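You operate a simulated robot arm through the tools that you are given. There is no shell and no other tool. Be economical: measure what you need, move in short steps, check, and stop when the job is done.

You are at the controls of a simulated two-armed robot. One attempt, no reset.

## Task
Hold the blue tub on the long table steady with one hand, lift the zero cell out of it with the other and set it down on the long table. Set down upright: zero cell.

It is judged by the outcome, as a careful person would: the job done as asked, and still so three seconds after it is handed in. It fails if anything else is knocked over, pushed out of place, dropped, spilled or broken.

## Robot
Two 7-joint arms with three-finger grippers on one trunk, on a base that drives. Base frame: it is fixed to the floor where the robot stands at the start and does not move with it; the origin is under the middle of the robot, x ahead of it, y to its left, z up; the surface under the hand at the start is at about z = 860. Readings come in mm, degrees, newtons and seconds.
The left shoulder is at the start at [30, 124, 1033], the right one opposite. With the tool pointing down near the work surface each hand reaches from about 100 to 780 mm from the robot's upright axis, wherever it stands, measured 20 degrees to its own side. Places, roughly: long table [700, -1000, 900]. Payload 2.2 kg a hand.
The tool frame of a hand sits at the grasp point between the pads (the TCP): z along the fingers, y along the line on which they close. The tips reach 28 mm beyond it. Largest opening 102 mm; the body of the gripper starts 71 mm behind the TCP.
Orientation is told as [roll, pitch, yaw] about the base's x, y, z axes, in that order, counted from this pose: with the fingers straight down and closing along the base's y, the tool's x points along the base's -x, its y along +y and its z along -z.

## Interface
- The arms move only by the tool apply_moves. It takes "left_plan", "right_plan" or both (then of equal length, played together; a hand with none holds still); each is a list of rows, each an object (a shift or turn left out is 0, a gripper value left out holds the last) with "delta_pos": the shift along the tool's x, y, z in units of 50 mm (1.0 is 50 mm), a list of three; "angular": the turn, a rotation vector about the tool's x, y, z in units of 6 degrees (1.0 is 6 degrees), a list of three; "gripper": the closure, from 0 (fully open) to 1 (shut). In form: [{"delta_pos": [dx, dy, dz], "angular": [ax, ay, az], "gripper": gripper}, ...]. A call has 1 to 10 rows; each row shifts and turns the commanded pose from where the row before left it, along the tool's axes as they then stand. A call with a number of a shift or a turn outside -1 to 1 is refused whole. Rows are played at 5 a second. More than 50 mm and 8.6 degrees between two rows, or a gripper value outside its range, and nothing of the call is played. Where a pose cannot be reached the arm comes as near as it can. A force on the tool above 40 N (or 10 N above the force at the start of the call, whichever is more), or a blocked arm, ends the call early, and 0.2 s more pass. The fingers move at their own pace and stop on an object; they squeeze with about 23 N. The grip force told is the motor's: it shows also when the fingers shut on nothing. Time passes only in rows, and 0.2 s behind the last, so rows that do not move let the fingers close. The reply holds the time, the measured pose of the TCP, the force on the tool along the base axes, the opening and the grip force, in the units named above and with some noise, with the torque about the TCP (base axes, N m) and any sound that the robot's microphone picked up.
- Cameras (640 x 400 px; columns grow to the right, rows downward): "scene" is now at [35, -36.5, 1743.2]; the picture's right is [-0.47, -0.88, 0.00], its down [-0.73, 0.38, -0.57] and it looks along [0.51, -0.27, -0.82] (base axes); focal length 262 px, centre (320, 200). "left" rides on the left gripper at [72, 38, -86] in its tool frame; the picture's right is [-0.46, 0.89, 0.00], its down [-0.60, -0.32, -0.73] and it looks along [-0.65, -0.34, 0.68] (tool axes); focal length 256 px, centre (320, 200). "right" rides on the right gripper at [69, 44, -86] in its tool frame; the picture's right is [-0.53, 0.85, 0.00], its down [-0.58, -0.36, -0.73] and it looks along [-0.62, -0.39, 0.68] (tool axes); focal length 256 px, centre (320, 200).
- capture(camera): a new picture of that camera. The clock stands still meanwhile.
- move_column(by): slides the trunk up (or, below 0, down) by that many mm; the arms and the scene camera ride with it, the base frame stays. It gives what a move gives, with no picture.
- base_move(legs): drives the robot by 1 to 6 legs, each [ahead, left, turn to the left] in mm, mm and degrees, along the robot's own axes; the way and the turn of a leg run together, so that a leg with both is an arc; at most 1500 mm and 180 degrees a leg. The arms and the cameras ride along, it lands a little off, and it stops where it bumps. It gives what a move gives.
- aim_head(pan, tilt): turns the head with the scene camera to pan (to the left, within 143 degrees either way) and tilt (down, from -29 to 69), counted from straight ahead of the robot. It gives what a move gives.
- probe_pixels(camera, pixels): for up to 12 pixels [column, row] of the newest picture of that camera ("zoom" is the newest enlarged one), the place [x, y, z] in the base frame of the surface seen there, good to about 3 mm. The clock stands still meanwhile.
- zoom(camera, box): a new picture of the part [left, top, right, bottom] of that camera's present view, enlarged. The clock stands still meanwhile.
- hand_in(): hands the job in; it is judged then, once.

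Go step by step. Measure first, check grasps and placings, and put right what went wrong. The budget is 80 turns and 62 pictures, counting those below and the enlarged ones. Unless the task says otherwise, let go and move clear before handing in, and close with one line.

The tools are called after "Call:" by a JSON object that holds its "api" and its "payload". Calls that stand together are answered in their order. apply_moves: Moves the arms, as the interface text tells. Its arguments: {"type":"object","properties":{"left_plan":{"type":"array"},"right_plan":{"type":"array"}},"required":[]} The other tools are called the same way: move_column (by) slides the trunk up or down; base_move (legs) drives the base; aim_head (pan, tilt) turns the head that bears the scene camera; capture (camera) takes a picture; probe_pixels (camera, pixels) gives the place of the surface under pixels of a picture; zoom (camera, box) takes an enlarged picture of a part of a camera's view; hand_in () hands the job in.

At the start:

```text
t: 0.0
left_position: [580.7, -36.5, 1176.4]
left_orientation: [-0.1, 0.0, 0.0]
left_wrist_force: [0.8, 0.0, -0.6]
left_torque: [0.0, 0.01, 0.0]
left_gripper_width: 102.0
left_finger_force: 0.1
right_position: [362.3, -381.5, 1174.4]
right_orientation: [0.0, 0.0, 0.0]
right_wrist_force: [0.1, 0.0, -0.9]
right_torque: [-0.01, -0.04, 0.01]
right_gripper_width: 101.9
right_finger_force: 0.1
trunk travel left (down, up): [-275.0, 265.0]
robot x, y, heading: [-0.6, -4.8, -0.1]
head pan, tilt: [-27.8, 55.0]
```

scene: 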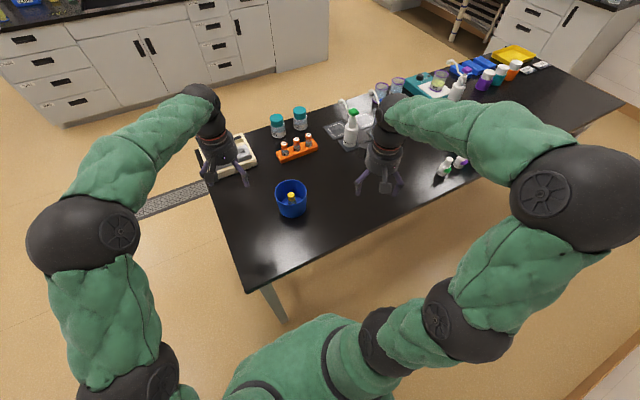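
right: 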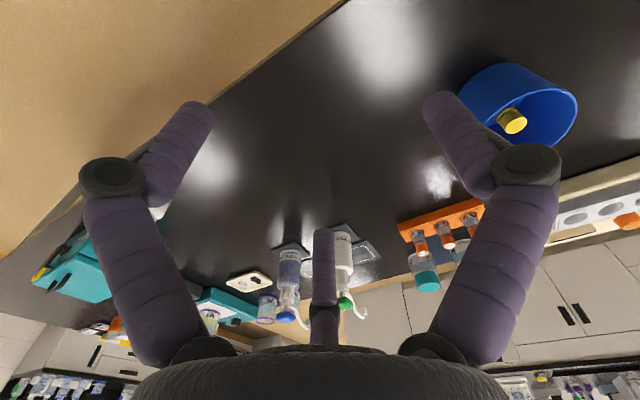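
left: 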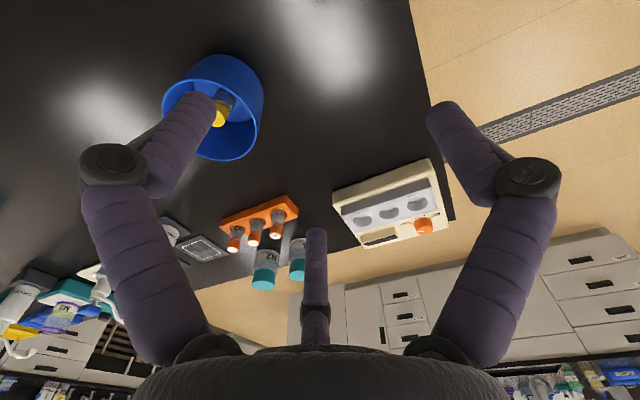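

The blue tub is near scene pixel (291,198), with a yellow-capped thing inside, at (291,196). I'll zoom in and measure.

Call:
{"api": "zoom", "payload": {"camera": "scene", "box": [240, 160, 340, 230]}}

Call:
{"api": "probe_pixels", "payload": {"camera": "scene", "pixels": [[291, 196], [276, 193], [307, 193], [291, 180], [291, 205], [250, 230], [330, 220], [291, 217], [297, 151]]}}

```text
5.71 times, centred on (290, 195) of scene
```

zoom: 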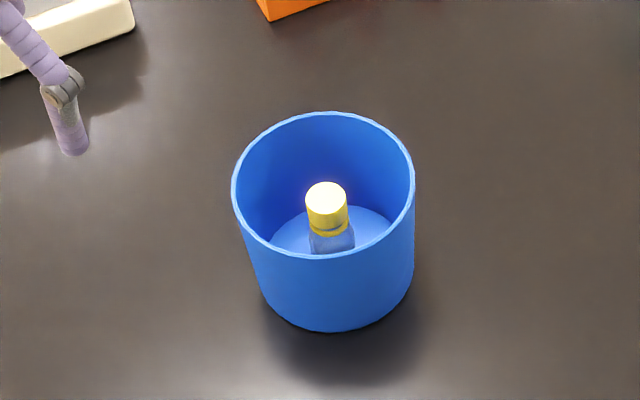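

```text
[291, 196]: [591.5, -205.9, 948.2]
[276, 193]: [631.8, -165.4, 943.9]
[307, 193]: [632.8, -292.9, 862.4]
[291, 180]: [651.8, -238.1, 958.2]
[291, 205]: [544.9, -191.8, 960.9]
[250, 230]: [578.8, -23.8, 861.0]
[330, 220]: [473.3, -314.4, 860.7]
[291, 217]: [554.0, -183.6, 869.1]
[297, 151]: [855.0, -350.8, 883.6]
```

The tub holds one yellow-capped cell. Next I measure the rim, cap and floor in the enlarged picture.

Call:
{"api": "probe_pixels", "payload": {"camera": "zoom", "pixels": [[234, 190], [411, 190], [320, 113], [320, 257], [326, 192], [310, 200], [343, 200], [326, 222], [332, 243], [290, 235], [375, 230], [320, 325]]}}

Call:
{"api": "zoom", "payload": {"camera": "left", "box": [150, 40, 280, 170]}}

Call:
{"api": "zoom", "payload": {"camera": "right", "box": [440, 50, 600, 150]}}

```text
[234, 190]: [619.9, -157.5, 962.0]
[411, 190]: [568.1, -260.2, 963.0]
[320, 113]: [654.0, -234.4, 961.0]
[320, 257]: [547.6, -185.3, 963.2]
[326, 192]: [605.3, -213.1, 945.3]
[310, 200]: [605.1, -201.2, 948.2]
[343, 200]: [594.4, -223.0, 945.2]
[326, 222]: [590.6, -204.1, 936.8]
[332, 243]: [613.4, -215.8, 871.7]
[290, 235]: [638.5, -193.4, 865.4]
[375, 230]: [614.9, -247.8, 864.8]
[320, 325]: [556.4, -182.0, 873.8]
```

```text
3.08 times, centred on (215, 105) of left
```

zoom: 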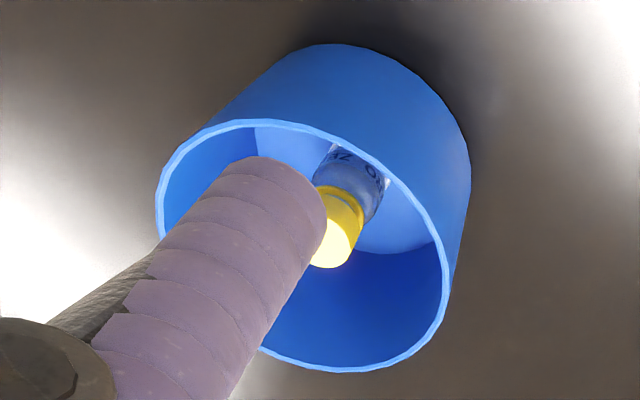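

```text
4.00 times, centred on (520, 100) of right
```

zoom: 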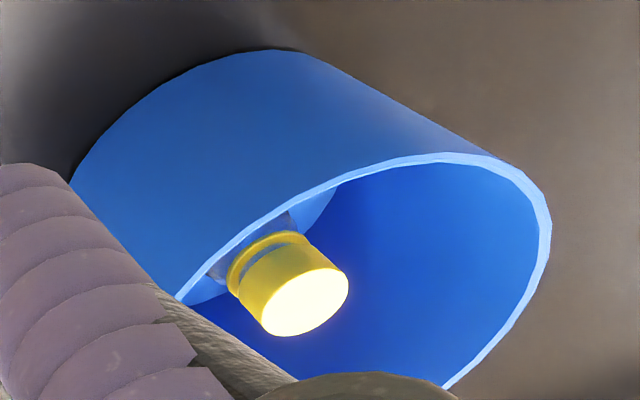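

The rim fits a circle centred at about (600.5, -211), radius 58, z 962. The cap top is at about (600, -211, 946), and the label matches the zero cell. I'll pinch the left wall with the left hand held vertical. The right hand will close along x and lean away to lift the cell. First I bring the left hand over the left wall.

Call:
{"api": "apply_moves", "payload": {"left_plan": [{"delta_pos": [-0.2, -0.8, 0], "gripper": 0.6}, {"delta_pos": [-0.2, -0.8, 0.3]}, {"delta_pos": [0, -0.76, 0.6]}, {"delta_pos": [0, 0, 0.8]}, {"delta_pos": [0, 0, 0.8]}, {}], "right_plan": [{"angular": [0, 0, -1]}, {"angular": [0, 0, -1]}, {"angular": [0, 0, -1]}, {"angular": [0, 0, -1]}, {"angular": [0, 0, -1]}, {"angular": [0, 0, -1]}]}}

Call:
{"api": "capture", "payload": {"camera": "left"}}

Call:
{"api": "capture", "payload": {"camera": "scene"}}

```text
t: 1.4
left_position: [601.1, -152.3, 1052.3]
left_orientation: [-0.1, 0.0, 0.0]
left_wrist_force: [-1.4, 0.5, 0.7]
left_torque: [-0.03, 0.0, -0.02]
left_gripper_width: 40.7
left_finger_force: 0.1
right_position: [360.9, -379.8, 1176.9]
right_orientation: [0.0, 0.1, 36.1]
right_wrist_force: [0.4, -0.1, 0.6]
right_torque: [-0.03, 0.01, -0.04]
right_gripper_width: 102.2
right_finger_force: 0.1
trunk travel left (down, up): [-275.0, 265.0]
robot x, y, heading: [0.3, 0.2, 0.0]
head pan, tilt: [-27.8, 55.0]
```

```text
55 pictures are left
```

left: 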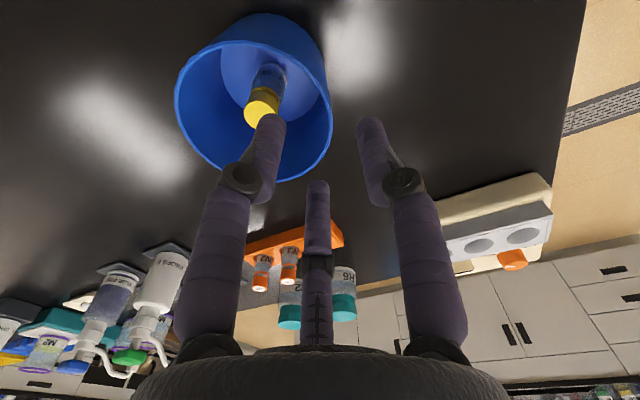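

```text
54 pictures are left
```

scene: 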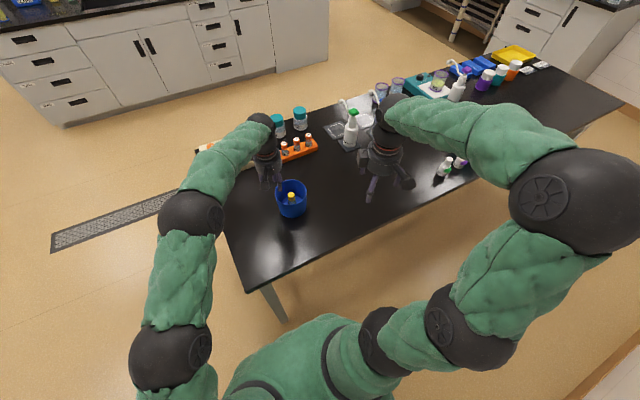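

The picture shows a third digit at (318,230) on the gripper, which the description doesn't mention. I'll measure it, and check the rim again in the same picture.

Call:
{"api": "probe_pixels", "payload": {"camera": "left", "pixels": [[318, 184], [318, 230], [318, 300], [268, 122], [372, 124], [245, 175], [405, 175], [331, 100], [325, 140], [300, 178], [177, 90], [262, 95]]}}

Call:
{"api": "zoom", "payload": {"camera": "scene", "box": [230, 110, 330, 220]}}

```text
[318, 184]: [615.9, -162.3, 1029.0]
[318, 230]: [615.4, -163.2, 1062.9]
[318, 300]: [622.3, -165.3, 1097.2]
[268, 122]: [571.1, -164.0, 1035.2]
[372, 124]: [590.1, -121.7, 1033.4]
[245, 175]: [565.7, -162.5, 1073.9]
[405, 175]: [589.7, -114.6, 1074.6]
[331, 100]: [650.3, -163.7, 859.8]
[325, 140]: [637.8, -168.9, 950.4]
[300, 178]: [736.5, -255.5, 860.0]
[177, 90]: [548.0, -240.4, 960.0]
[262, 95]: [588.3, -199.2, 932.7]
```

```text
3.64 times, centred on (280, 165) of scene
```

zoom: 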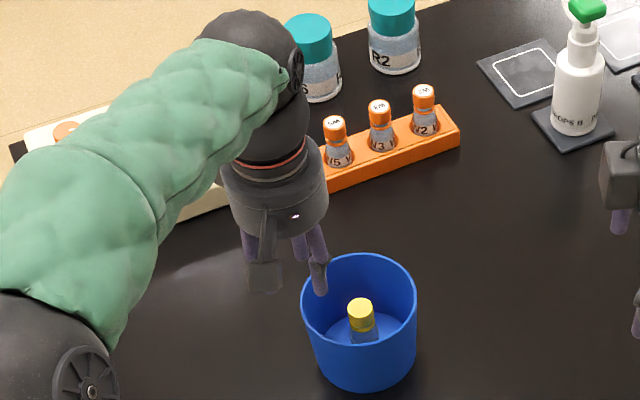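

Relative to the TCP, the drawn digits sit at about (-25,-15), (-6,28) and (20,-13): one on +y and two on -y. The single +y digit fits better inside the curved wall, so I'll swap roles. The right hand will hold the right wall, leaning back, and the left hand will lift the cell. I'll retreat the left hand and reorient both.

Call:
{"api": "apply_moves", "payload": {"left_plan": [{"delta_pos": [0, 0, -0.9]}, {"delta_pos": [0, 0.5, -0.7]}, {"delta_pos": [0, 0.9, -0.4]}, {"delta_pos": [0, 0.9, 0]}, {"angular": [0, 0, 1]}, {"angular": [0, 0, 1]}, {"angular": [0, 0, 1]}, {"angular": [0, 0, 1]}, {"angular": [0, 0, 1]}, {"angular": [0, 0, 1]}], "right_plan": [{"angular": [0, 0, 1]}, {"angular": [0, 0, 1]}, {"angular": [0, 0, 1]}, {"angular": [0, 0, 1]}, {"angular": [0, 0, 1]}, {"angular": [0, 0, 1]}, {"angular": [0, -1, 0]}, {"angular": [0, -1, 0]}, {"angular": [0, -1, 0]}, {"angular": [0, -1, 0], "gripper": 0.5}]}}

```text
t: 3.6
left_position: [599.2, -38.1, 1151.7]
left_orientation: [0.0, 0.1, -36.1]
left_wrist_force: [0.5, 0.5, 0.2]
left_torque: [-0.02, -0.03, 0.05]
left_gripper_width: 40.9
left_finger_force: 0.0
right_position: [362.1, -381.2, 1175.0]
right_orientation: [0.0, -24.1, 0.0]
right_wrist_force: [-0.6, -0.2, 0.2]
right_torque: [0.0, -0.03, 0.02]
right_gripper_width: 50.8
right_finger_force: 0.2
trunk travel left (down, up): [-275.0, 265.0]
robot x, y, heading: [-0.6, 0.5, 0.2]
head pan, tilt: [-27.8, 55.0]
```

Both hands are turning as planned. Next I finish the reorientation and bring the right hand above the right wall.

Call:
{"api": "apply_moves", "payload": {"left_plan": [{"angular": [0, 0, 1]}, {"angular": [0, 0, 1]}, {"angular": [0, 0, 1]}, {"angular": [0, 0, 1]}, {"angular": [0, 0, 1]}, {"angular": [0, 0, 1]}, {"angular": [0, 0, 1]}, {"angular": [0, 0, 1]}, {"angular": [0, 0, 1]}], "right_plan": [{"angular": [0, -1, 0]}, {"delta_pos": [-0.512, 0.38, 0.7]}, {"delta_pos": [-0.512, 0.38, 0.7]}, {"delta_pos": [-0.512, 0.38, 0.7]}, {"delta_pos": [-0.512, 0.38, 0.7]}, {"delta_pos": [-0.512, 0.38, 0.7]}, {"delta_pos": [-0.512, 0.38, 0.7]}, {}, {}]}}

Call:
{"api": "capture", "payload": {"camera": "right"}}

Call:
{"api": "capture", "payload": {"camera": "scene"}}

```text
t: 5.6
left_position: [601.1, -39.7, 1151.5]
left_orientation: [0.0, 0.1, -90.0]
left_wrist_force: [0.9, 0.1, -0.7]
left_torque: [0.05, 0.0, -0.03]
left_gripper_width: 41.1
left_finger_force: 0.1
right_position: [599.3, -268.6, 1070.5]
right_orientation: [0.1, -29.9, 0.0]
right_wrist_force: [0.3, -1.0, 0.4]
right_torque: [-0.05, 0.02, -0.02]
right_gripper_width: 50.9
right_finger_force: 0.0
trunk travel left (down, up): [-275.0, 265.0]
robot x, y, heading: [-4.4, -2.0, -0.3]
head pan, tilt: [-27.8, 55.0]
```

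```text
52 pictures are left
```

right: 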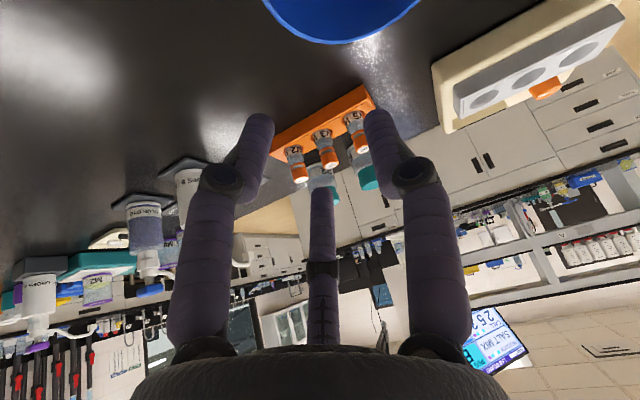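

```text
51 pictures are left
```

scene: 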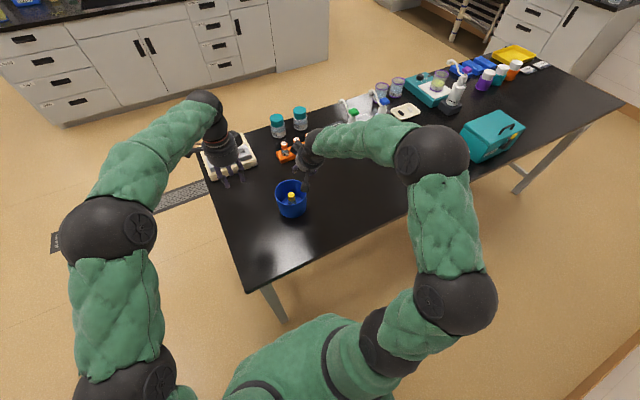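

The right hand is hovering at (599,-269,1070). I'll zoom in to check its alignment with the wall.

Call:
{"api": "zoom", "payload": {"camera": "scene", "box": [250, 110, 360, 220]}}

Call:
{"api": "probe_pixels", "payload": {"camera": "right", "pixels": [[268, 5], [345, 42], [415, 5], [300, 34], [385, 30], [255, 125], [380, 120], [322, 200]]}}

```text
3.64 times, centred on (305, 165) of scene
```

zoom: 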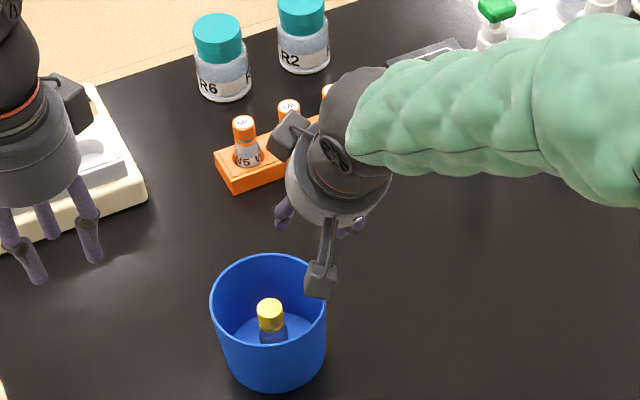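

```text
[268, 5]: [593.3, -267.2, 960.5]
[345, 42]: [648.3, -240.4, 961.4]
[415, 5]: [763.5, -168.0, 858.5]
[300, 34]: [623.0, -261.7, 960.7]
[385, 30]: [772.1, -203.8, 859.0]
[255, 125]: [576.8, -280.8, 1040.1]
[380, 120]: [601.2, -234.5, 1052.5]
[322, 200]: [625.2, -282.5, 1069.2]
```

The rim on the right is at (593,-267), and the right hand's y of -268.6 straddles it well. I'll lower it partway and check.

Call:
{"api": "apply_moves", "payload": {"right_plan": [{"delta_pos": [0.39, 0.01, 0.68]}, {"delta_pos": [0.35, 0.01, 0.6]}, {}]}}

Call:
{"api": "zoom", "payload": {"camera": "scene", "box": [250, 120, 350, 220]}}

Call:
{"api": "capture", "payload": {"camera": "right"}}

Call:
{"api": "capture", "payload": {"camera": "left"}}

```text
t: 6.4
left_position: [599.4, -39.6, 1149.9]
left_orientation: [0.0, 0.0, -90.0]
left_wrist_force: [-0.2, -0.2, 0.4]
left_torque: [0.0, 0.02, 0.0]
left_gripper_width: 40.7
left_finger_force: 0.1
right_position: [598.9, -266.2, 995.2]
right_orientation: [0.0, -30.0, 0.0]
right_wrist_force: [0.4, 0.1, 0.7]
right_torque: [0.04, 0.02, 0.01]
right_gripper_width: 50.8
right_finger_force: 0.0
trunk travel left (down, up): [-275.0, 265.0]
robot x, y, heading: [-2.2, 0.8, -0.1]
head pan, tilt: [-27.8, 55.0]
```

```text
4.00 times, centred on (300, 170) of scene
```

zoom: 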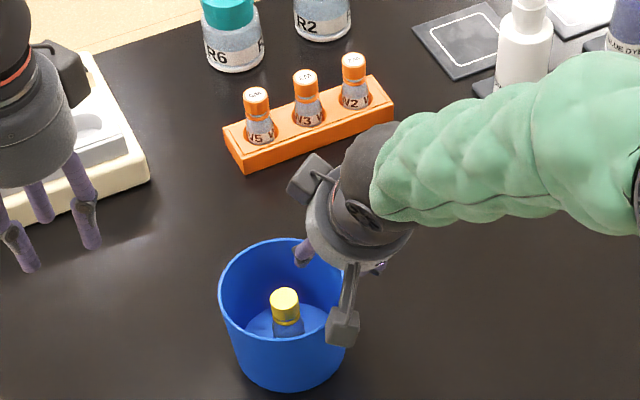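

```text
48 pictures are left
```

right: 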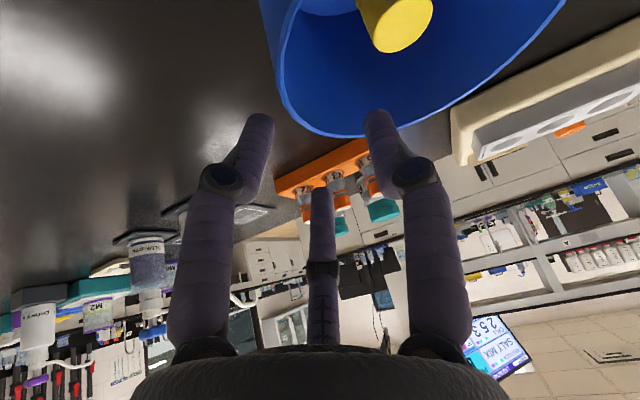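

```text
47 pictures are left
```

left: 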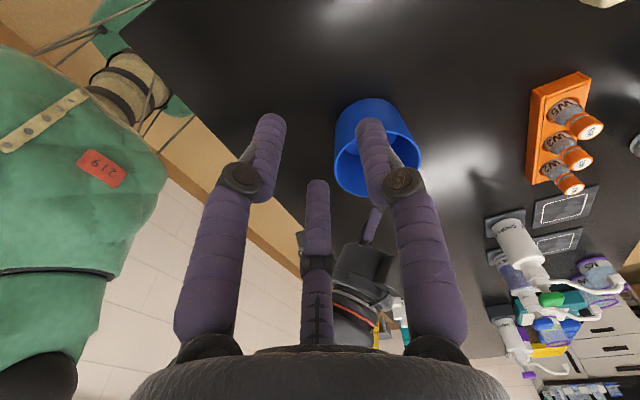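

The +y digit at (385,125) will go inside the rim and the other two outside. I'll descend to z≈951.

Call:
{"api": "apply_moves", "payload": {"right_plan": [{"delta_pos": [0.2, -0.01, 0.38]}, {"delta_pos": [0.2, -0.01, 0.39]}, {}]}}

Call:
{"api": "capture", "payload": {"camera": "right"}}

Call:
{"api": "zoom", "payload": {"camera": "scene", "box": [250, 120, 350, 220]}}

Call:
{"api": "zoom", "payload": {"camera": "left", "box": [300, 80, 440, 280]}}

```text
t: 7.2
left_position: [599.5, -39.0, 1150.6]
left_orientation: [0.0, 0.0, -90.0]
left_wrist_force: [0.1, -1.1, -0.1]
left_torque: [-0.01, 0.02, -0.01]
left_gripper_width: 40.9
left_finger_force: 0.0
right_position: [601.6, -269.5, 953.0]
right_orientation: [0.0, -30.0, 0.0]
right_wrist_force: [0.6, 0.2, -0.1]
right_torque: [0.03, 0.0, 0.02]
right_gripper_width: 50.8
right_finger_force: 0.0
trunk travel left (down, up): [-275.0, 265.0]
robot x, y, heading: [-1.3, -4.7, -0.0]
head pan, tilt: [-27.8, 55.0]
```

```text
46 pictures are left
```

right: 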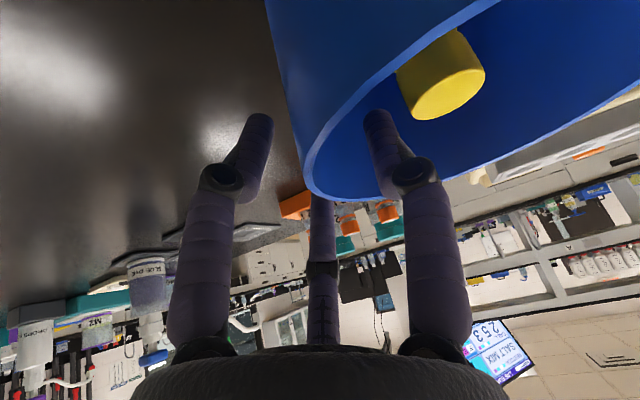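

```text
4.00 times, centred on (300, 170) of scene
```

zoom: 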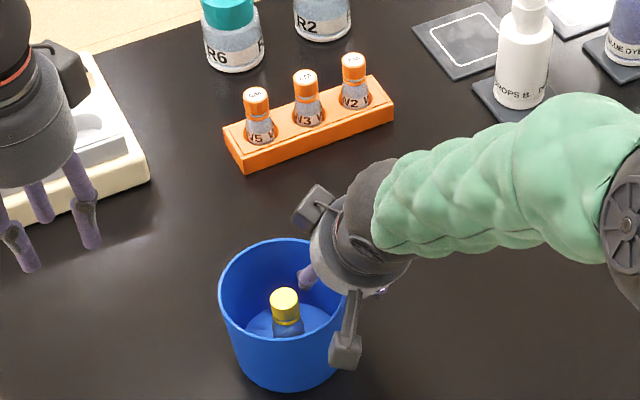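

```text
2.00 times, centred on (370, 180) of left
```

zoom: 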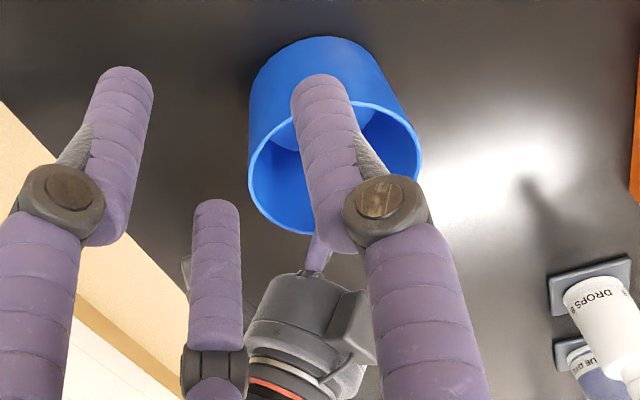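

The wall is straddled with no contact force. I'll close gradually, in case it isn't centred.

Call:
{"api": "apply_moves", "payload": {"right_plan": [{"gripper": 0.7}, {"gripper": 0.8}, {"gripper": 0.84}]}}

Call:
{"api": "capture", "payload": {"camera": "right"}}

```text
t: 8.0
left_position: [601.0, -38.2, 1150.0]
left_orientation: [-0.1, 0.1, -90.0]
left_wrist_force: [-0.1, -1.1, 0.7]
left_torque: [0.01, -0.01, 0.02]
left_gripper_width: 40.5
left_finger_force: 0.1
right_position: [602.0, -268.6, 952.4]
right_orientation: [0.1, -30.0, 0.0]
right_wrist_force: [-0.4, 0.5, 0.6]
right_torque: [0.0, -0.03, 0.03]
right_gripper_width: 16.3
right_finger_force: 0.0
trunk travel left (down, up): [-275.0, 265.0]
robot x, y, heading: [-1.5, 3.9, 0.2]
head pan, tilt: [-27.8, 55.0]
```

```text
43 pictures are left
```

right: 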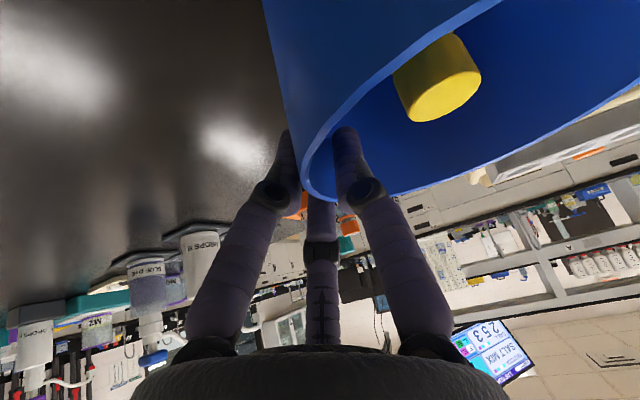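

The fingers are down to 16 mm, centred on the rim with no force. Now I close fully.

Call:
{"api": "apply_moves", "payload": {"right_plan": [{"gripper": 0.9}, {"gripper": 0.94}, {"gripper": 1}, {"gripper": 1}]}}

Call:
{"api": "zoom", "payload": {"camera": "scene", "box": [250, 120, 350, 220]}}

```text
t: 9.0
left_position: [599.3, -38.9, 1152.8]
left_orientation: [0.0, 0.0, -90.0]
left_wrist_force: [-0.6, 0.0, 0.5]
left_torque: [0.03, -0.03, 0.0]
left_gripper_width: 41.0
left_finger_force: 0.0
right_position: [602.3, -268.4, 953.2]
right_orientation: [0.0, -30.1, 0.0]
right_wrist_force: [-1.3, -1.0, 5.8]
right_torque: [0.77, -0.11, 0.06]
right_gripper_width: 7.4
right_finger_force: 23.7
trunk travel left (down, up): [-275.0, 265.0]
robot x, y, heading: [1.9, 2.4, 0.2]
head pan, tilt: [-27.8, 55.0]
```

```text
4.00 times, centred on (300, 170) of scene
```

zoom: 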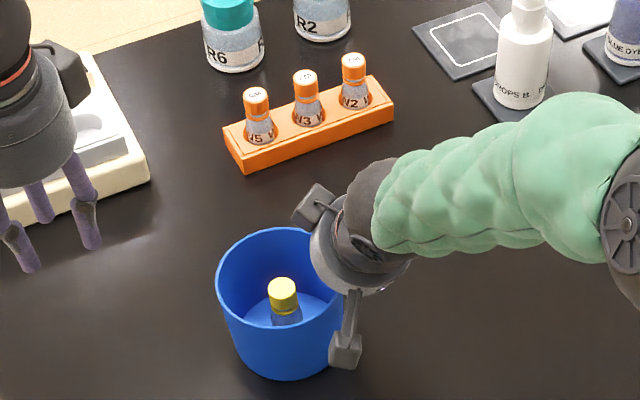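

The fingers are holding the wall (7.4 mm, 23.7 N), but the tub rim moved about 10 zoom pixels upward in the picture. I'll measure whether it lifted, tilted or slid.

Call:
{"api": "probe_pixels", "payload": {"camera": "zoom", "pixels": [[218, 270], [270, 229], [240, 312], [283, 332], [330, 315], [283, 285], [272, 293], [295, 293], [284, 302], [255, 318], [283, 375], [285, 395]]}}

Call:
{"api": "zoom", "payload": {"camera": "left", "box": [300, 80, 440, 220]}}

```text
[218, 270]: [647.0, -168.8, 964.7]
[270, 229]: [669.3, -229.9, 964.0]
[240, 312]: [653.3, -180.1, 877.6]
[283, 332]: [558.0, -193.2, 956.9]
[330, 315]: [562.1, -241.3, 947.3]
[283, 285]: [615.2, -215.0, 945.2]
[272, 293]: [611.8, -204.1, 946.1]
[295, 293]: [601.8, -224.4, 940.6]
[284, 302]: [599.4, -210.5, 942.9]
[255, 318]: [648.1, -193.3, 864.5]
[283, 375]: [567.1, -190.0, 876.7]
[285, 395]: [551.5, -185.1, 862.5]
```

```text
2.86 times, centred on (370, 150) of left
```

zoom: 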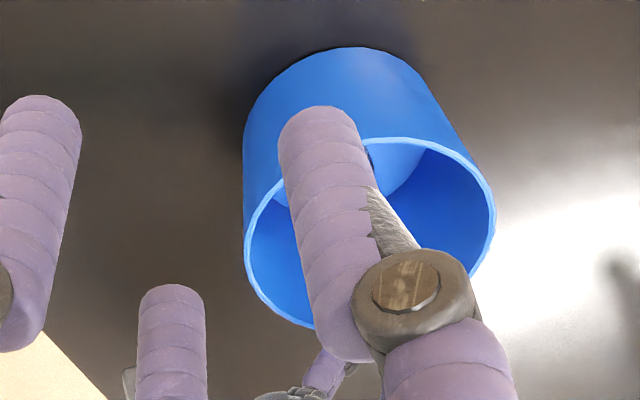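

The tub slid about 10 mm in +x, stayed level on the table, and is now held. Before bringing in the left hand, I'll check the bracket boxes on the right hand for clearance.

Call:
{"api": "probe_pixels", "payload": {"camera": "scene", "pixels": [[328, 171]]}}

Call:
{"api": "zoom", "payload": {"camera": "scene", "box": [190, 110, 370, 225]}}

Call:
{"api": "probe_pixels", "payload": {"camera": "zoom", "pixels": [[435, 280], [445, 300], [460, 330], [540, 360], [500, 390], [98, 200], [90, 190], [105, 230], [340, 320]]}}

```text
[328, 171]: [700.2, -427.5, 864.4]
```

```text
3.48 times, centred on (280, 168) of scene
```

zoom: 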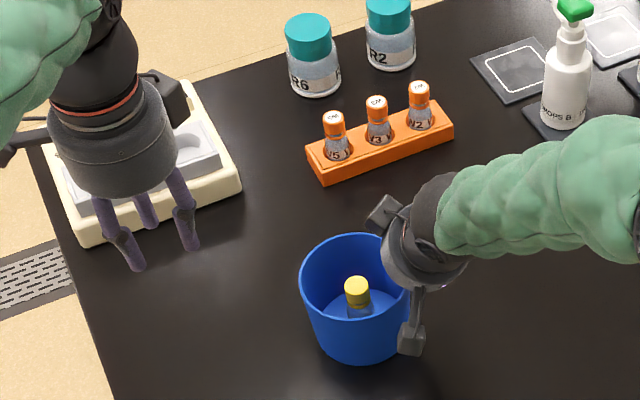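

```text
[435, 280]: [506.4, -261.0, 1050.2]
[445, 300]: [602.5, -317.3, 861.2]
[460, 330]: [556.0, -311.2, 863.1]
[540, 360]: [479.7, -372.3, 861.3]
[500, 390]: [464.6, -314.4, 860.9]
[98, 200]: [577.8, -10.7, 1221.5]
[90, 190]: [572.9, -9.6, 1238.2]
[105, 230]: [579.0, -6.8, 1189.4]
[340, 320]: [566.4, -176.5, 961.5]
```

One more clearance check, on both right-hand boxes in this zoom.

Call:
{"api": "probe_pixels", "payload": {"camera": "zoom", "pixels": [[382, 213], [375, 222], [395, 205], [412, 340], [392, 250], [385, 265], [170, 90], [356, 285], [346, 293], [368, 293]]}}

```text
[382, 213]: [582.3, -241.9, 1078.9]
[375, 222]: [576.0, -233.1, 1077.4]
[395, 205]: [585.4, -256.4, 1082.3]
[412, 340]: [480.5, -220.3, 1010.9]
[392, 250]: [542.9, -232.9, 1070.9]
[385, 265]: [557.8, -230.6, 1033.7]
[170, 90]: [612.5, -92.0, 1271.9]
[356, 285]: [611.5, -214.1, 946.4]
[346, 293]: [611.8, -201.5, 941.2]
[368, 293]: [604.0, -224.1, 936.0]
```

The boxes should stay about 20 mm apart if the left hand leans 33° away toward +y. The cap centre is about (608,-213.5), top z 946. I'll tilt the left hand and bring it to a hover along its approach line.

Call:
{"api": "apply_moves", "payload": {"left_plan": [{"angular": [0, -1, 0]}, {"angular": [0, -1, 0]}, {"angular": [0, -1, 0]}, {"angular": [0, -1, 0]}, {"angular": [0, -1, 0]}, {"angular": [0, -0.5, 0]}, {"delta_pos": [-0.19, 0.05, 0.84]}, {"delta_pos": [-0.19, 0.05, 0.84]}, {"delta_pos": [-0.19, 0.06, 0.84]}, {}]}}

Call:
{"api": "zoom", "payload": {"camera": "scene", "box": [220, 110, 370, 220]}}

Call:
{"api": "capture", "payload": {"camera": "left"}}

```text
t: 11.2
left_position: [608.3, -132.7, 1061.9]
left_orientation: [0.1, -33.0, -90.1]
left_wrist_force: [0.1, -0.1, 0.0]
left_torque: [0.02, -0.01, 0.0]
left_gripper_width: 40.5
left_finger_force: 0.1
right_position: [602.4, -268.5, 952.6]
right_orientation: [0.1, -30.0, 0.0]
right_wrist_force: [0.3, -0.2, 7.5]
right_torque: [0.82, -0.12, 0.03]
right_gripper_width: 7.5
right_finger_force: 23.5
trunk travel left (down, up): [-275.0, 265.0]
robot x, y, heading: [0.5, -3.3, -0.1]
head pan, tilt: [-27.8, 55.0]
```

```text
3.64 times, centred on (295, 165) of scene
```

zoom: 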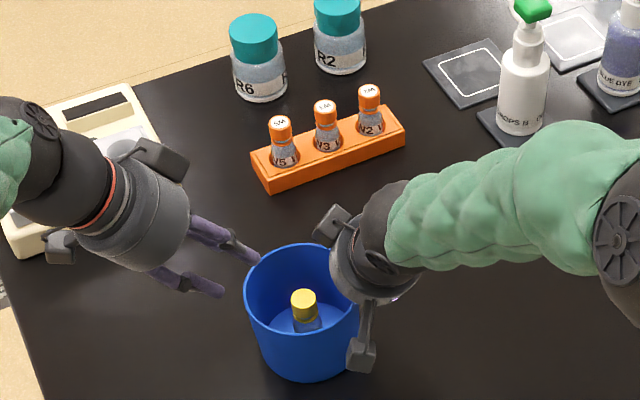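

```text
38 pictures are left
```

left: 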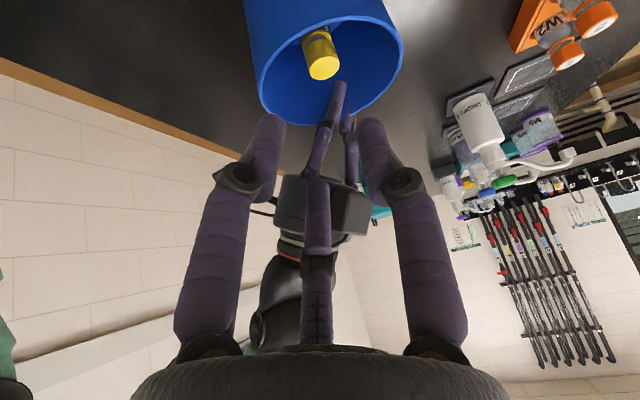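

The right hand is steady and holding. I'll re-measure the cap from the left camera at (321,50) before descending.

Call:
{"api": "zoom", "payload": {"camera": "left", "box": [240, 0, 410, 130]}}

Call:
{"api": "probe_pixels", "payload": {"camera": "left", "pixels": [[322, 68], [309, 68], [337, 66], [324, 57], [322, 78], [320, 40], [265, 125], [378, 125], [318, 190], [260, 90], [340, 118], [400, 60]]}}

```text
3.08 times, centred on (325, 65) of left
```

zoom: 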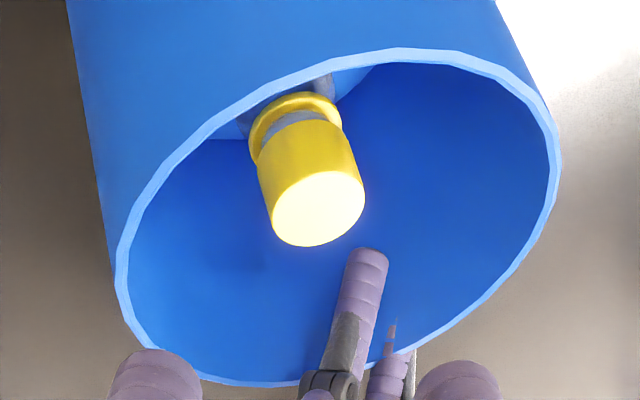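

```text
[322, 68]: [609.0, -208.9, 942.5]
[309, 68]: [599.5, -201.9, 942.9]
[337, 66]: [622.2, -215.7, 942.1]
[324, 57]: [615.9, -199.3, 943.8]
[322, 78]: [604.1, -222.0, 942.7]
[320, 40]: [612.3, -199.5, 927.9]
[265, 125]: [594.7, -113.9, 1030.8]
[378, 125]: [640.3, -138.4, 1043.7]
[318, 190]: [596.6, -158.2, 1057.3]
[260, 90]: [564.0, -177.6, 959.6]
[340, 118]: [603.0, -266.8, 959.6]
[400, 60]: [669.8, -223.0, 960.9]
```

The cap centre is (610.4,-209.8), top z 943, diameter about 26. I'll descend along the tool axis in stages.

Call:
{"api": "apply_moves", "payload": {"left_plan": [{"delta_pos": [0.04, 0.02, 0.7]}, {"delta_pos": [0.04, 0.02, 0.7]}, {"delta_pos": [0.02, 0, 0.5]}, {}]}}

Call:
{"api": "zoom", "payload": {"camera": "scene", "box": [240, 120, 360, 220]}}

Call:
{"api": "capture", "payload": {"camera": "left"}}

Call:
{"api": "capture", "payload": {"camera": "right"}}

```text
t: 12.2
left_position: [610.8, -178.9, 979.0]
left_orientation: [0.0, -33.0, -90.1]
left_wrist_force: [0.7, -2.9, 1.1]
left_torque: [0.0, -0.01, 0.02]
left_gripper_width: 38.8
left_finger_force: 0.0
right_position: [601.9, -267.8, 952.6]
right_orientation: [0.0, -30.0, 0.1]
right_wrist_force: [-1.3, 3.8, 8.0]
right_torque: [0.79, 0.01, 0.15]
right_gripper_width: 7.8
right_finger_force: 23.2
trunk travel left (down, up): [-275.0, 265.0]
robot x, y, heading: [0.4, 0.8, 0.3]
head pan, tilt: [-27.8, 55.0]
```

```text
4.00 times, centred on (300, 170) of scene
```

zoom: 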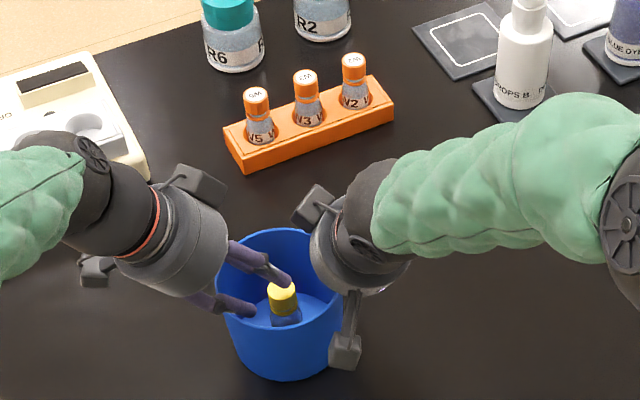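

```text
35 pictures are left
```

left: 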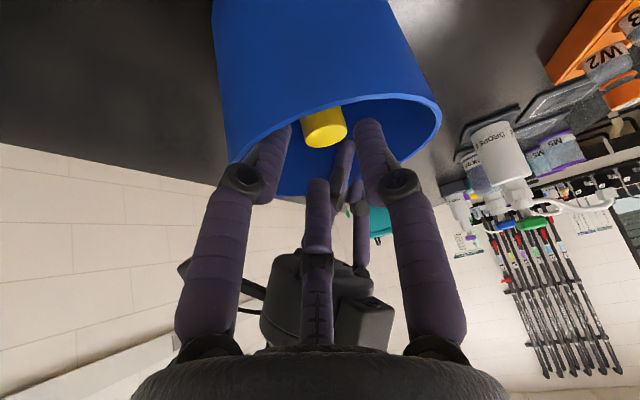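

```text
34 pictures are left
```

right: 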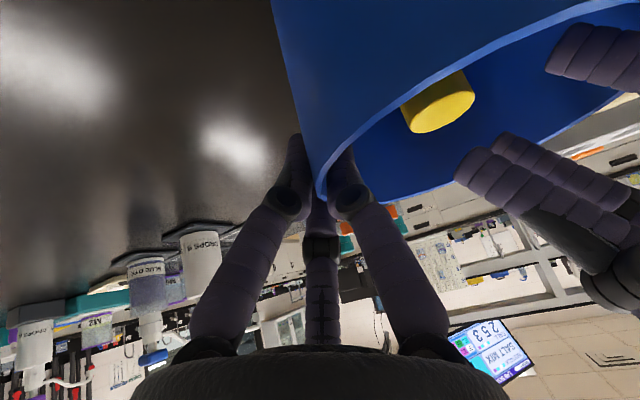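

The left opening dropped to 38.8 and there's a -2.9 N side force, so the front digit is touching the rim at its left. I'll back up along the approach and locate that digit.

Call:
{"api": "apply_moves", "payload": {"left_plan": [{"delta_pos": [0, 0, -0.5]}, {}]}}

Call:
{"api": "zoom", "payload": {"camera": "scene", "box": [260, 160, 330, 220]}}

Call:
{"api": "capture", "payload": {"camera": "left"}}

```text
t: 12.8
left_position: [611.0, -164.5, 999.9]
left_orientation: [-0.2, -33.0, -90.0]
left_wrist_force: [0.5, -0.7, -0.2]
left_torque: [0.04, -0.02, -0.03]
left_gripper_width: 40.5
left_finger_force: 0.1
right_position: [602.7, -269.2, 951.8]
right_orientation: [0.0, -30.1, 0.0]
right_wrist_force: [-0.6, 1.2, 5.1]
right_torque: [0.77, 0.01, 0.08]
right_gripper_width: 7.6
right_finger_force: 23.3
trunk travel left (down, up): [-275.0, 265.0]
robot x, y, heading: [1.9, 0.1, 0.1]
head pan, tilt: [-27.8, 55.0]
```

```text
6.67 times, centred on (295, 190) of scene
```

zoom: 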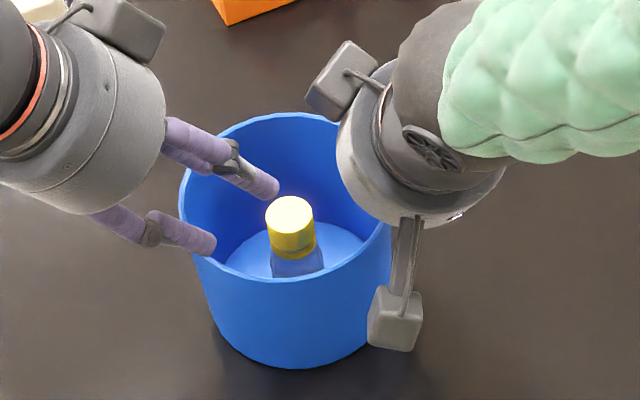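

```text
32 pictures are left
```

left: 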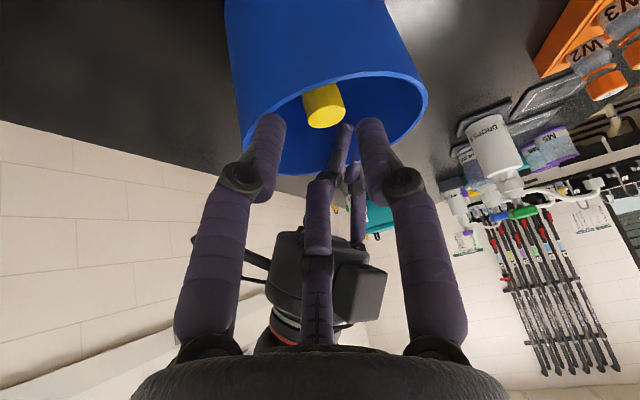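

The front digit (205,243 in the zoom) lies over the left rim. I'll measure it and the rim to work out the sideways shift.

Call:
{"api": "probe_pixels", "payload": {"camera": "zoom", "pixels": [[205, 240], [190, 228], [172, 222], [152, 228], [268, 186], [250, 175], [186, 190], [215, 262], [300, 115], [260, 278]]}}

Call:
{"api": "probe_pixels", "payload": {"camera": "left", "pixels": [[268, 120], [245, 175], [230, 230], [372, 125], [405, 180], [318, 190], [318, 265], [322, 110], [340, 112]]}}

```text
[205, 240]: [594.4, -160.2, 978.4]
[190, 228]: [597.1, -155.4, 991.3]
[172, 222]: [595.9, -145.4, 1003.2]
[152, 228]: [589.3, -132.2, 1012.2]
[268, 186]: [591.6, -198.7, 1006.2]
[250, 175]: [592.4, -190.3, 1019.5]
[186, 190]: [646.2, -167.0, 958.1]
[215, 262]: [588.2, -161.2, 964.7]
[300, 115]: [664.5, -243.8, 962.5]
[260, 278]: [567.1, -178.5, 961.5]
```

```text
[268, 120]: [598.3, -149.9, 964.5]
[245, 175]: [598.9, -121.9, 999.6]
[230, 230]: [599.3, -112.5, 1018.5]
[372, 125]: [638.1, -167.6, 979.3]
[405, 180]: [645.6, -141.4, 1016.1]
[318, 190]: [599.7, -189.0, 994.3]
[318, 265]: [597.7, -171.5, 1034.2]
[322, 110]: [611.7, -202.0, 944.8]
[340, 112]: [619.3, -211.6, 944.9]
```

Measured against the TCP, the digits are real, and the front one's shaft would hit the left rim at a 33° lean. I'll raise the hand, cut the lean to 20° and turn the yaw to about -66, so two digits straddle the +y side with more room.

Call:
{"api": "apply_moves", "payload": {"left_plan": [{"delta_pos": [-0.22, 0, -0.34]}, {"delta_pos": [-0.22, 0, -0.34]}, {"angular": [0, 1, 0]}, {"angular": [0, 1, 0]}, {"angular": [0, 0.17, 0]}, {"angular": [0, 0, -1]}, {"angular": [0, 0, -1]}, {"angular": [0, 0, -1]}, {"angular": [0, 0, -1]}, {}]}}

Call:
{"api": "capture", "payload": {"camera": "left"}}

Call:
{"api": "zoom", "payload": {"camera": "scene", "box": [250, 140, 350, 220]}}

```text
t: 15.0
left_position: [609.2, -165.0, 1040.0]
left_orientation: [-8.4, -18.2, -64.6]
left_wrist_force: [-0.6, 1.3, 1.0]
left_torque: [0.01, -0.02, -0.02]
left_gripper_width: 40.9
left_finger_force: 0.1
right_position: [601.5, -269.1, 953.1]
right_orientation: [0.0, -30.0, 0.0]
right_wrist_force: [-0.4, 1.1, 5.1]
right_torque: [0.72, 0.01, 0.05]
right_gripper_width: 7.8
right_finger_force: 23.3
trunk travel left (down, up): [-275.0, 265.0]
robot x, y, heading: [1.9, -2.0, -0.0]
head pan, tilt: [-27.8, 55.0]
```

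```text
31 pictures are left
```

left: 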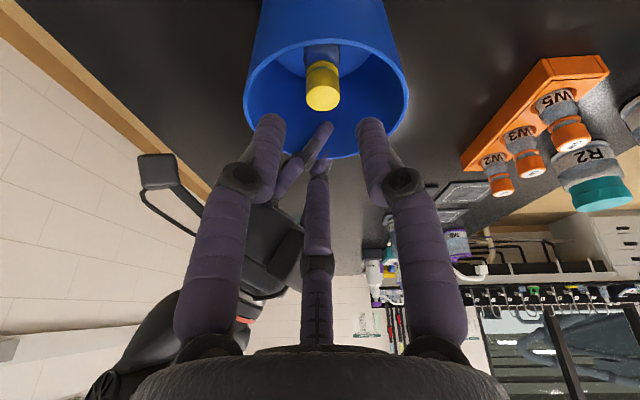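

```text
5.00 times, centred on (300, 180) of scene
```

zoom: 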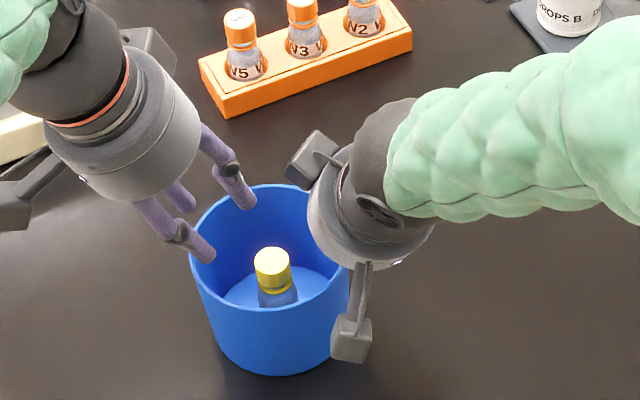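

The hand is now symmetric about the tub. I'll measure digit tips and palms to plan the descent.

Call:
{"api": "probe_pixels", "payload": {"camera": "left", "pixels": [[270, 120], [245, 172], [372, 124], [400, 175], [318, 170], [318, 215], [323, 90], [308, 90], [338, 90], [323, 104]]}}

Call:
{"api": "probe_pixels", "payload": {"camera": "zoom", "pixels": [[204, 250], [243, 195], [110, 195], [150, 190], [190, 140], [315, 200], [320, 235], [350, 260], [300, 160], [310, 140], [145, 40], [165, 60]]}}

```text
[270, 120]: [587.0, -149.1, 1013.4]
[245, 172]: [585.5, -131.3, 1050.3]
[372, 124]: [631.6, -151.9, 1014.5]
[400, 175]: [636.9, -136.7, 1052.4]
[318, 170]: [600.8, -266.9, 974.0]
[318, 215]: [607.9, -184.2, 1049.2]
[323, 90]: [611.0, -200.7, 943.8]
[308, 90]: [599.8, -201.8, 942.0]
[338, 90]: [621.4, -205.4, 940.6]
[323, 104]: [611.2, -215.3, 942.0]
```

```text
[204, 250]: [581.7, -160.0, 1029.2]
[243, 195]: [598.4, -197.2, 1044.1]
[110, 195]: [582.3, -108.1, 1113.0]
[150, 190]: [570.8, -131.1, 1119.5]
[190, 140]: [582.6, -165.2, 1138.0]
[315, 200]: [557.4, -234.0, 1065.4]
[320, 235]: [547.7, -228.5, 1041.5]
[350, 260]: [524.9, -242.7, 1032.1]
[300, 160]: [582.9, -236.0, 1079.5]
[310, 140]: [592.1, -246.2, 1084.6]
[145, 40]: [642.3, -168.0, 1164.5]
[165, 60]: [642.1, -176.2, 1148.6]
```

There's enough room: the shafts clear the left rim by about 5–10 mm, and the palms stay about 35 mm apart. I'll descend along the tool axis and check forces.

Call:
{"api": "apply_moves", "payload": {"left_plan": [{"delta_pos": [-0.06, -0.01, 0.5]}, {"delta_pos": [-0.04, -0.01, 0.5]}, {"delta_pos": [-0.02, 0, 0.4]}, {}]}}

Call:
{"api": "capture", "payload": {"camera": "left"}}

Call:
{"api": "zoom", "payload": {"camera": "scene", "box": [250, 140, 350, 220]}}

```text
t: 16.0
left_position: [611.8, -193.6, 975.5]
left_orientation: [-8.4, -18.3, -64.7]
left_wrist_force: [-0.4, -0.8, 0.3]
left_torque: [0.03, 0.01, -0.01]
left_gripper_width: 40.7
left_finger_force: 0.1
right_position: [602.0, -268.8, 952.2]
right_orientation: [-0.1, -30.0, 0.1]
right_wrist_force: [-0.1, 1.2, 4.4]
right_torque: [0.68, 0.0, 0.02]
right_gripper_width: 7.7
right_finger_force: 22.9
trunk travel left (down, up): [-275.0, 265.0]
robot x, y, heading: [0.2, -3.5, 0.1]
head pan, tilt: [-27.8, 55.0]
```

```text
29 pictures are left
```

left: 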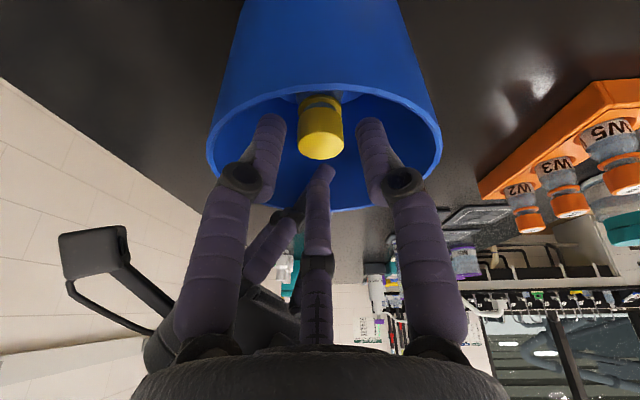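

```text
5.00 times, centred on (300, 180) of scene
```

zoom: 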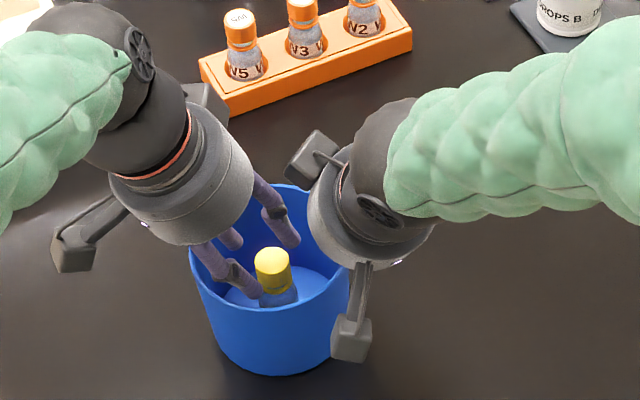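

No contact yet, and the cap lies between the digits (320,130). I'll descend another 31 mm.

Call:
{"api": "apply_moves", "payload": {"left_plan": [{"delta_pos": [-0.01, -0.02, 0.33]}, {"delta_pos": [0, 0, 0.32]}, {}]}}

Call:
{"api": "capture", "payload": {"camera": "left"}}

Call:
{"api": "capture", "payload": {"camera": "right"}}

Call:
{"api": "zoom", "payload": {"camera": "scene", "box": [265, 155, 335, 215]}}

```text
t: 16.8
left_position: [610.4, -207.2, 946.2]
left_orientation: [-8.4, -18.2, -64.7]
left_wrist_force: [0.0, -0.1, 0.1]
left_torque: [0.02, 0.01, 0.02]
left_gripper_width: 40.8
left_finger_force: 0.1
right_position: [601.5, -269.0, 952.7]
right_orientation: [0.0, -30.1, 0.0]
right_wrist_force: [-0.5, 0.4, 5.7]
right_torque: [0.73, -0.06, 0.03]
right_gripper_width: 7.9
right_finger_force: 22.7
trunk travel left (down, up): [-275.0, 265.0]
robot x, y, heading: [-1.7, 3.7, -0.0]
head pan, tilt: [-27.8, 55.0]
```

```text
27 pictures are left
```

left: 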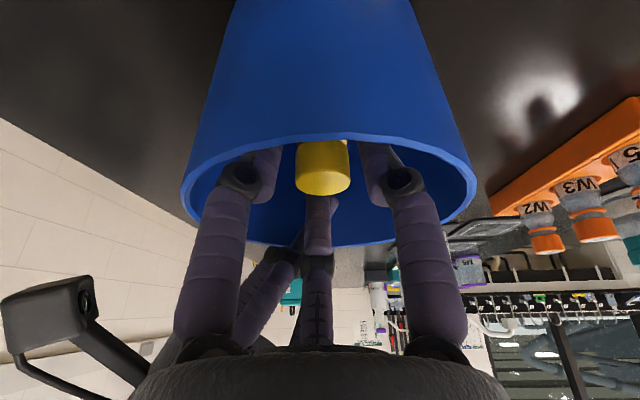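

```text
26 pictures are left
```

right: 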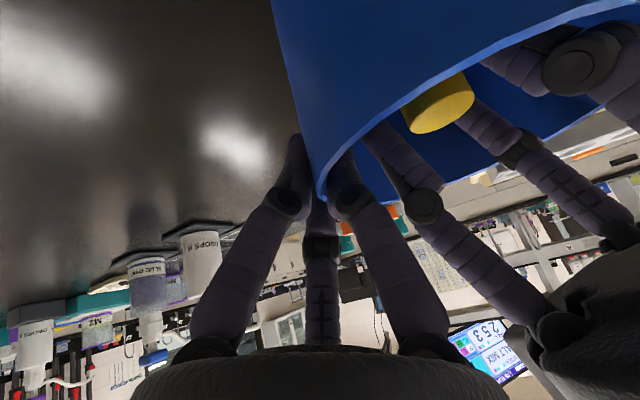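

```text
6.67 times, centred on (300, 185) of scene
```

zoom: 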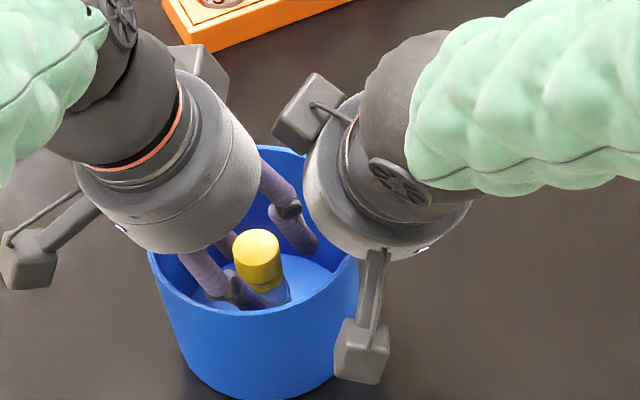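

The cap sits between all three digits with zero force, and the hands don't touch. I'll close gently.

Call:
{"api": "apply_moves", "payload": {"left_plan": [{"gripper": 0.68}, {"gripper": 0.74}, {"gripper": 0.8}, {"gripper": 0.9}, {"gripper": 1}, {"gripper": 1}]}}

Call:
{"api": "capture", "payload": {"camera": "left"}}

Call:
{"api": "zoom", "payload": {"camera": "scene", "box": [265, 155, 335, 215]}}

```text
t: 18.2
left_position: [611.2, -207.3, 946.3]
left_orientation: [-8.4, -18.2, -64.7]
left_wrist_force: [-0.6, 0.6, 0.4]
left_torque: [0.02, 0.01, -0.01]
left_gripper_width: 28.8
left_finger_force: 23.0
right_position: [602.1, -269.3, 952.9]
right_orientation: [0.1, -30.0, 0.0]
right_wrist_force: [0.0, 0.2, 6.0]
right_torque: [0.69, -0.08, -0.02]
right_gripper_width: 7.5
right_finger_force: 23.0
trunk travel left (down, up): [-275.0, 265.0]
robot x, y, heading: [2.2, -0.2, -0.1]
head pan, tilt: [-27.8, 55.0]
```

```text
24 pictures are left
```

left: 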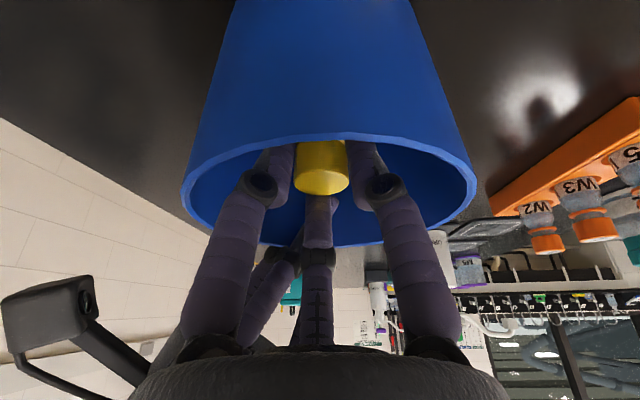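

```text
6.67 times, centred on (300, 185) of scene
```

zoom: 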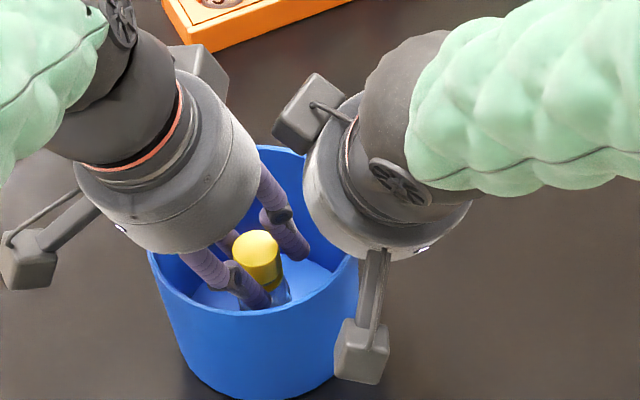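

The cell is gripped (28.8 mm, 23 N) and standing straight. I'll lift 40 mm straight up and check.

Call:
{"api": "apply_moves", "payload": {"left_plan": [{"delta_pos": [-0.063, -0.028, -0.188]}, {"delta_pos": [-0.063, -0.028, -0.188]}, {"delta_pos": [-0.125, -0.056, -0.376]}, {}]}}

Call:
{"api": "zoom", "payload": {"camera": "scene", "box": [265, 155, 335, 215]}}

```text
t: 19.2
left_position: [610.5, -205.7, 985.5]
left_orientation: [-8.5, -18.1, -64.6]
left_wrist_force: [-0.2, -0.1, -0.3]
left_torque: [0.0, 0.02, 0.0]
left_gripper_width: 29.0
left_finger_force: 23.7
right_position: [602.6, -268.4, 952.8]
right_orientation: [0.0, -30.0, 0.1]
right_wrist_force: [0.6, 0.4, 5.2]
right_torque: [0.64, -0.12, 0.01]
right_gripper_width: 7.5
right_finger_force: 22.6
trunk travel left (down, up): [-275.0, 265.0]
robot x, y, heading: [1.0, -2.1, -0.1]
head pan, tilt: [-27.8, 55.0]
```

```text
6.67 times, centred on (300, 185) of scene
```

zoom: 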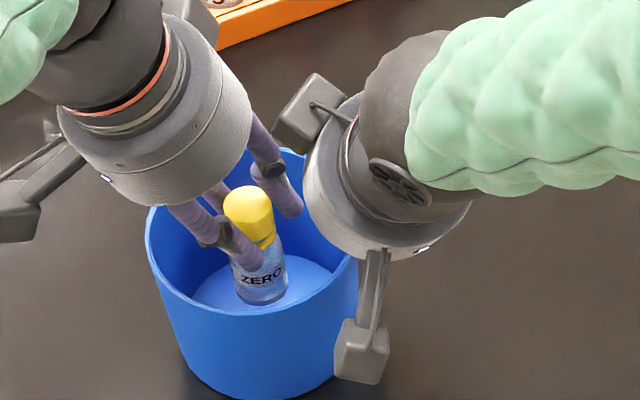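

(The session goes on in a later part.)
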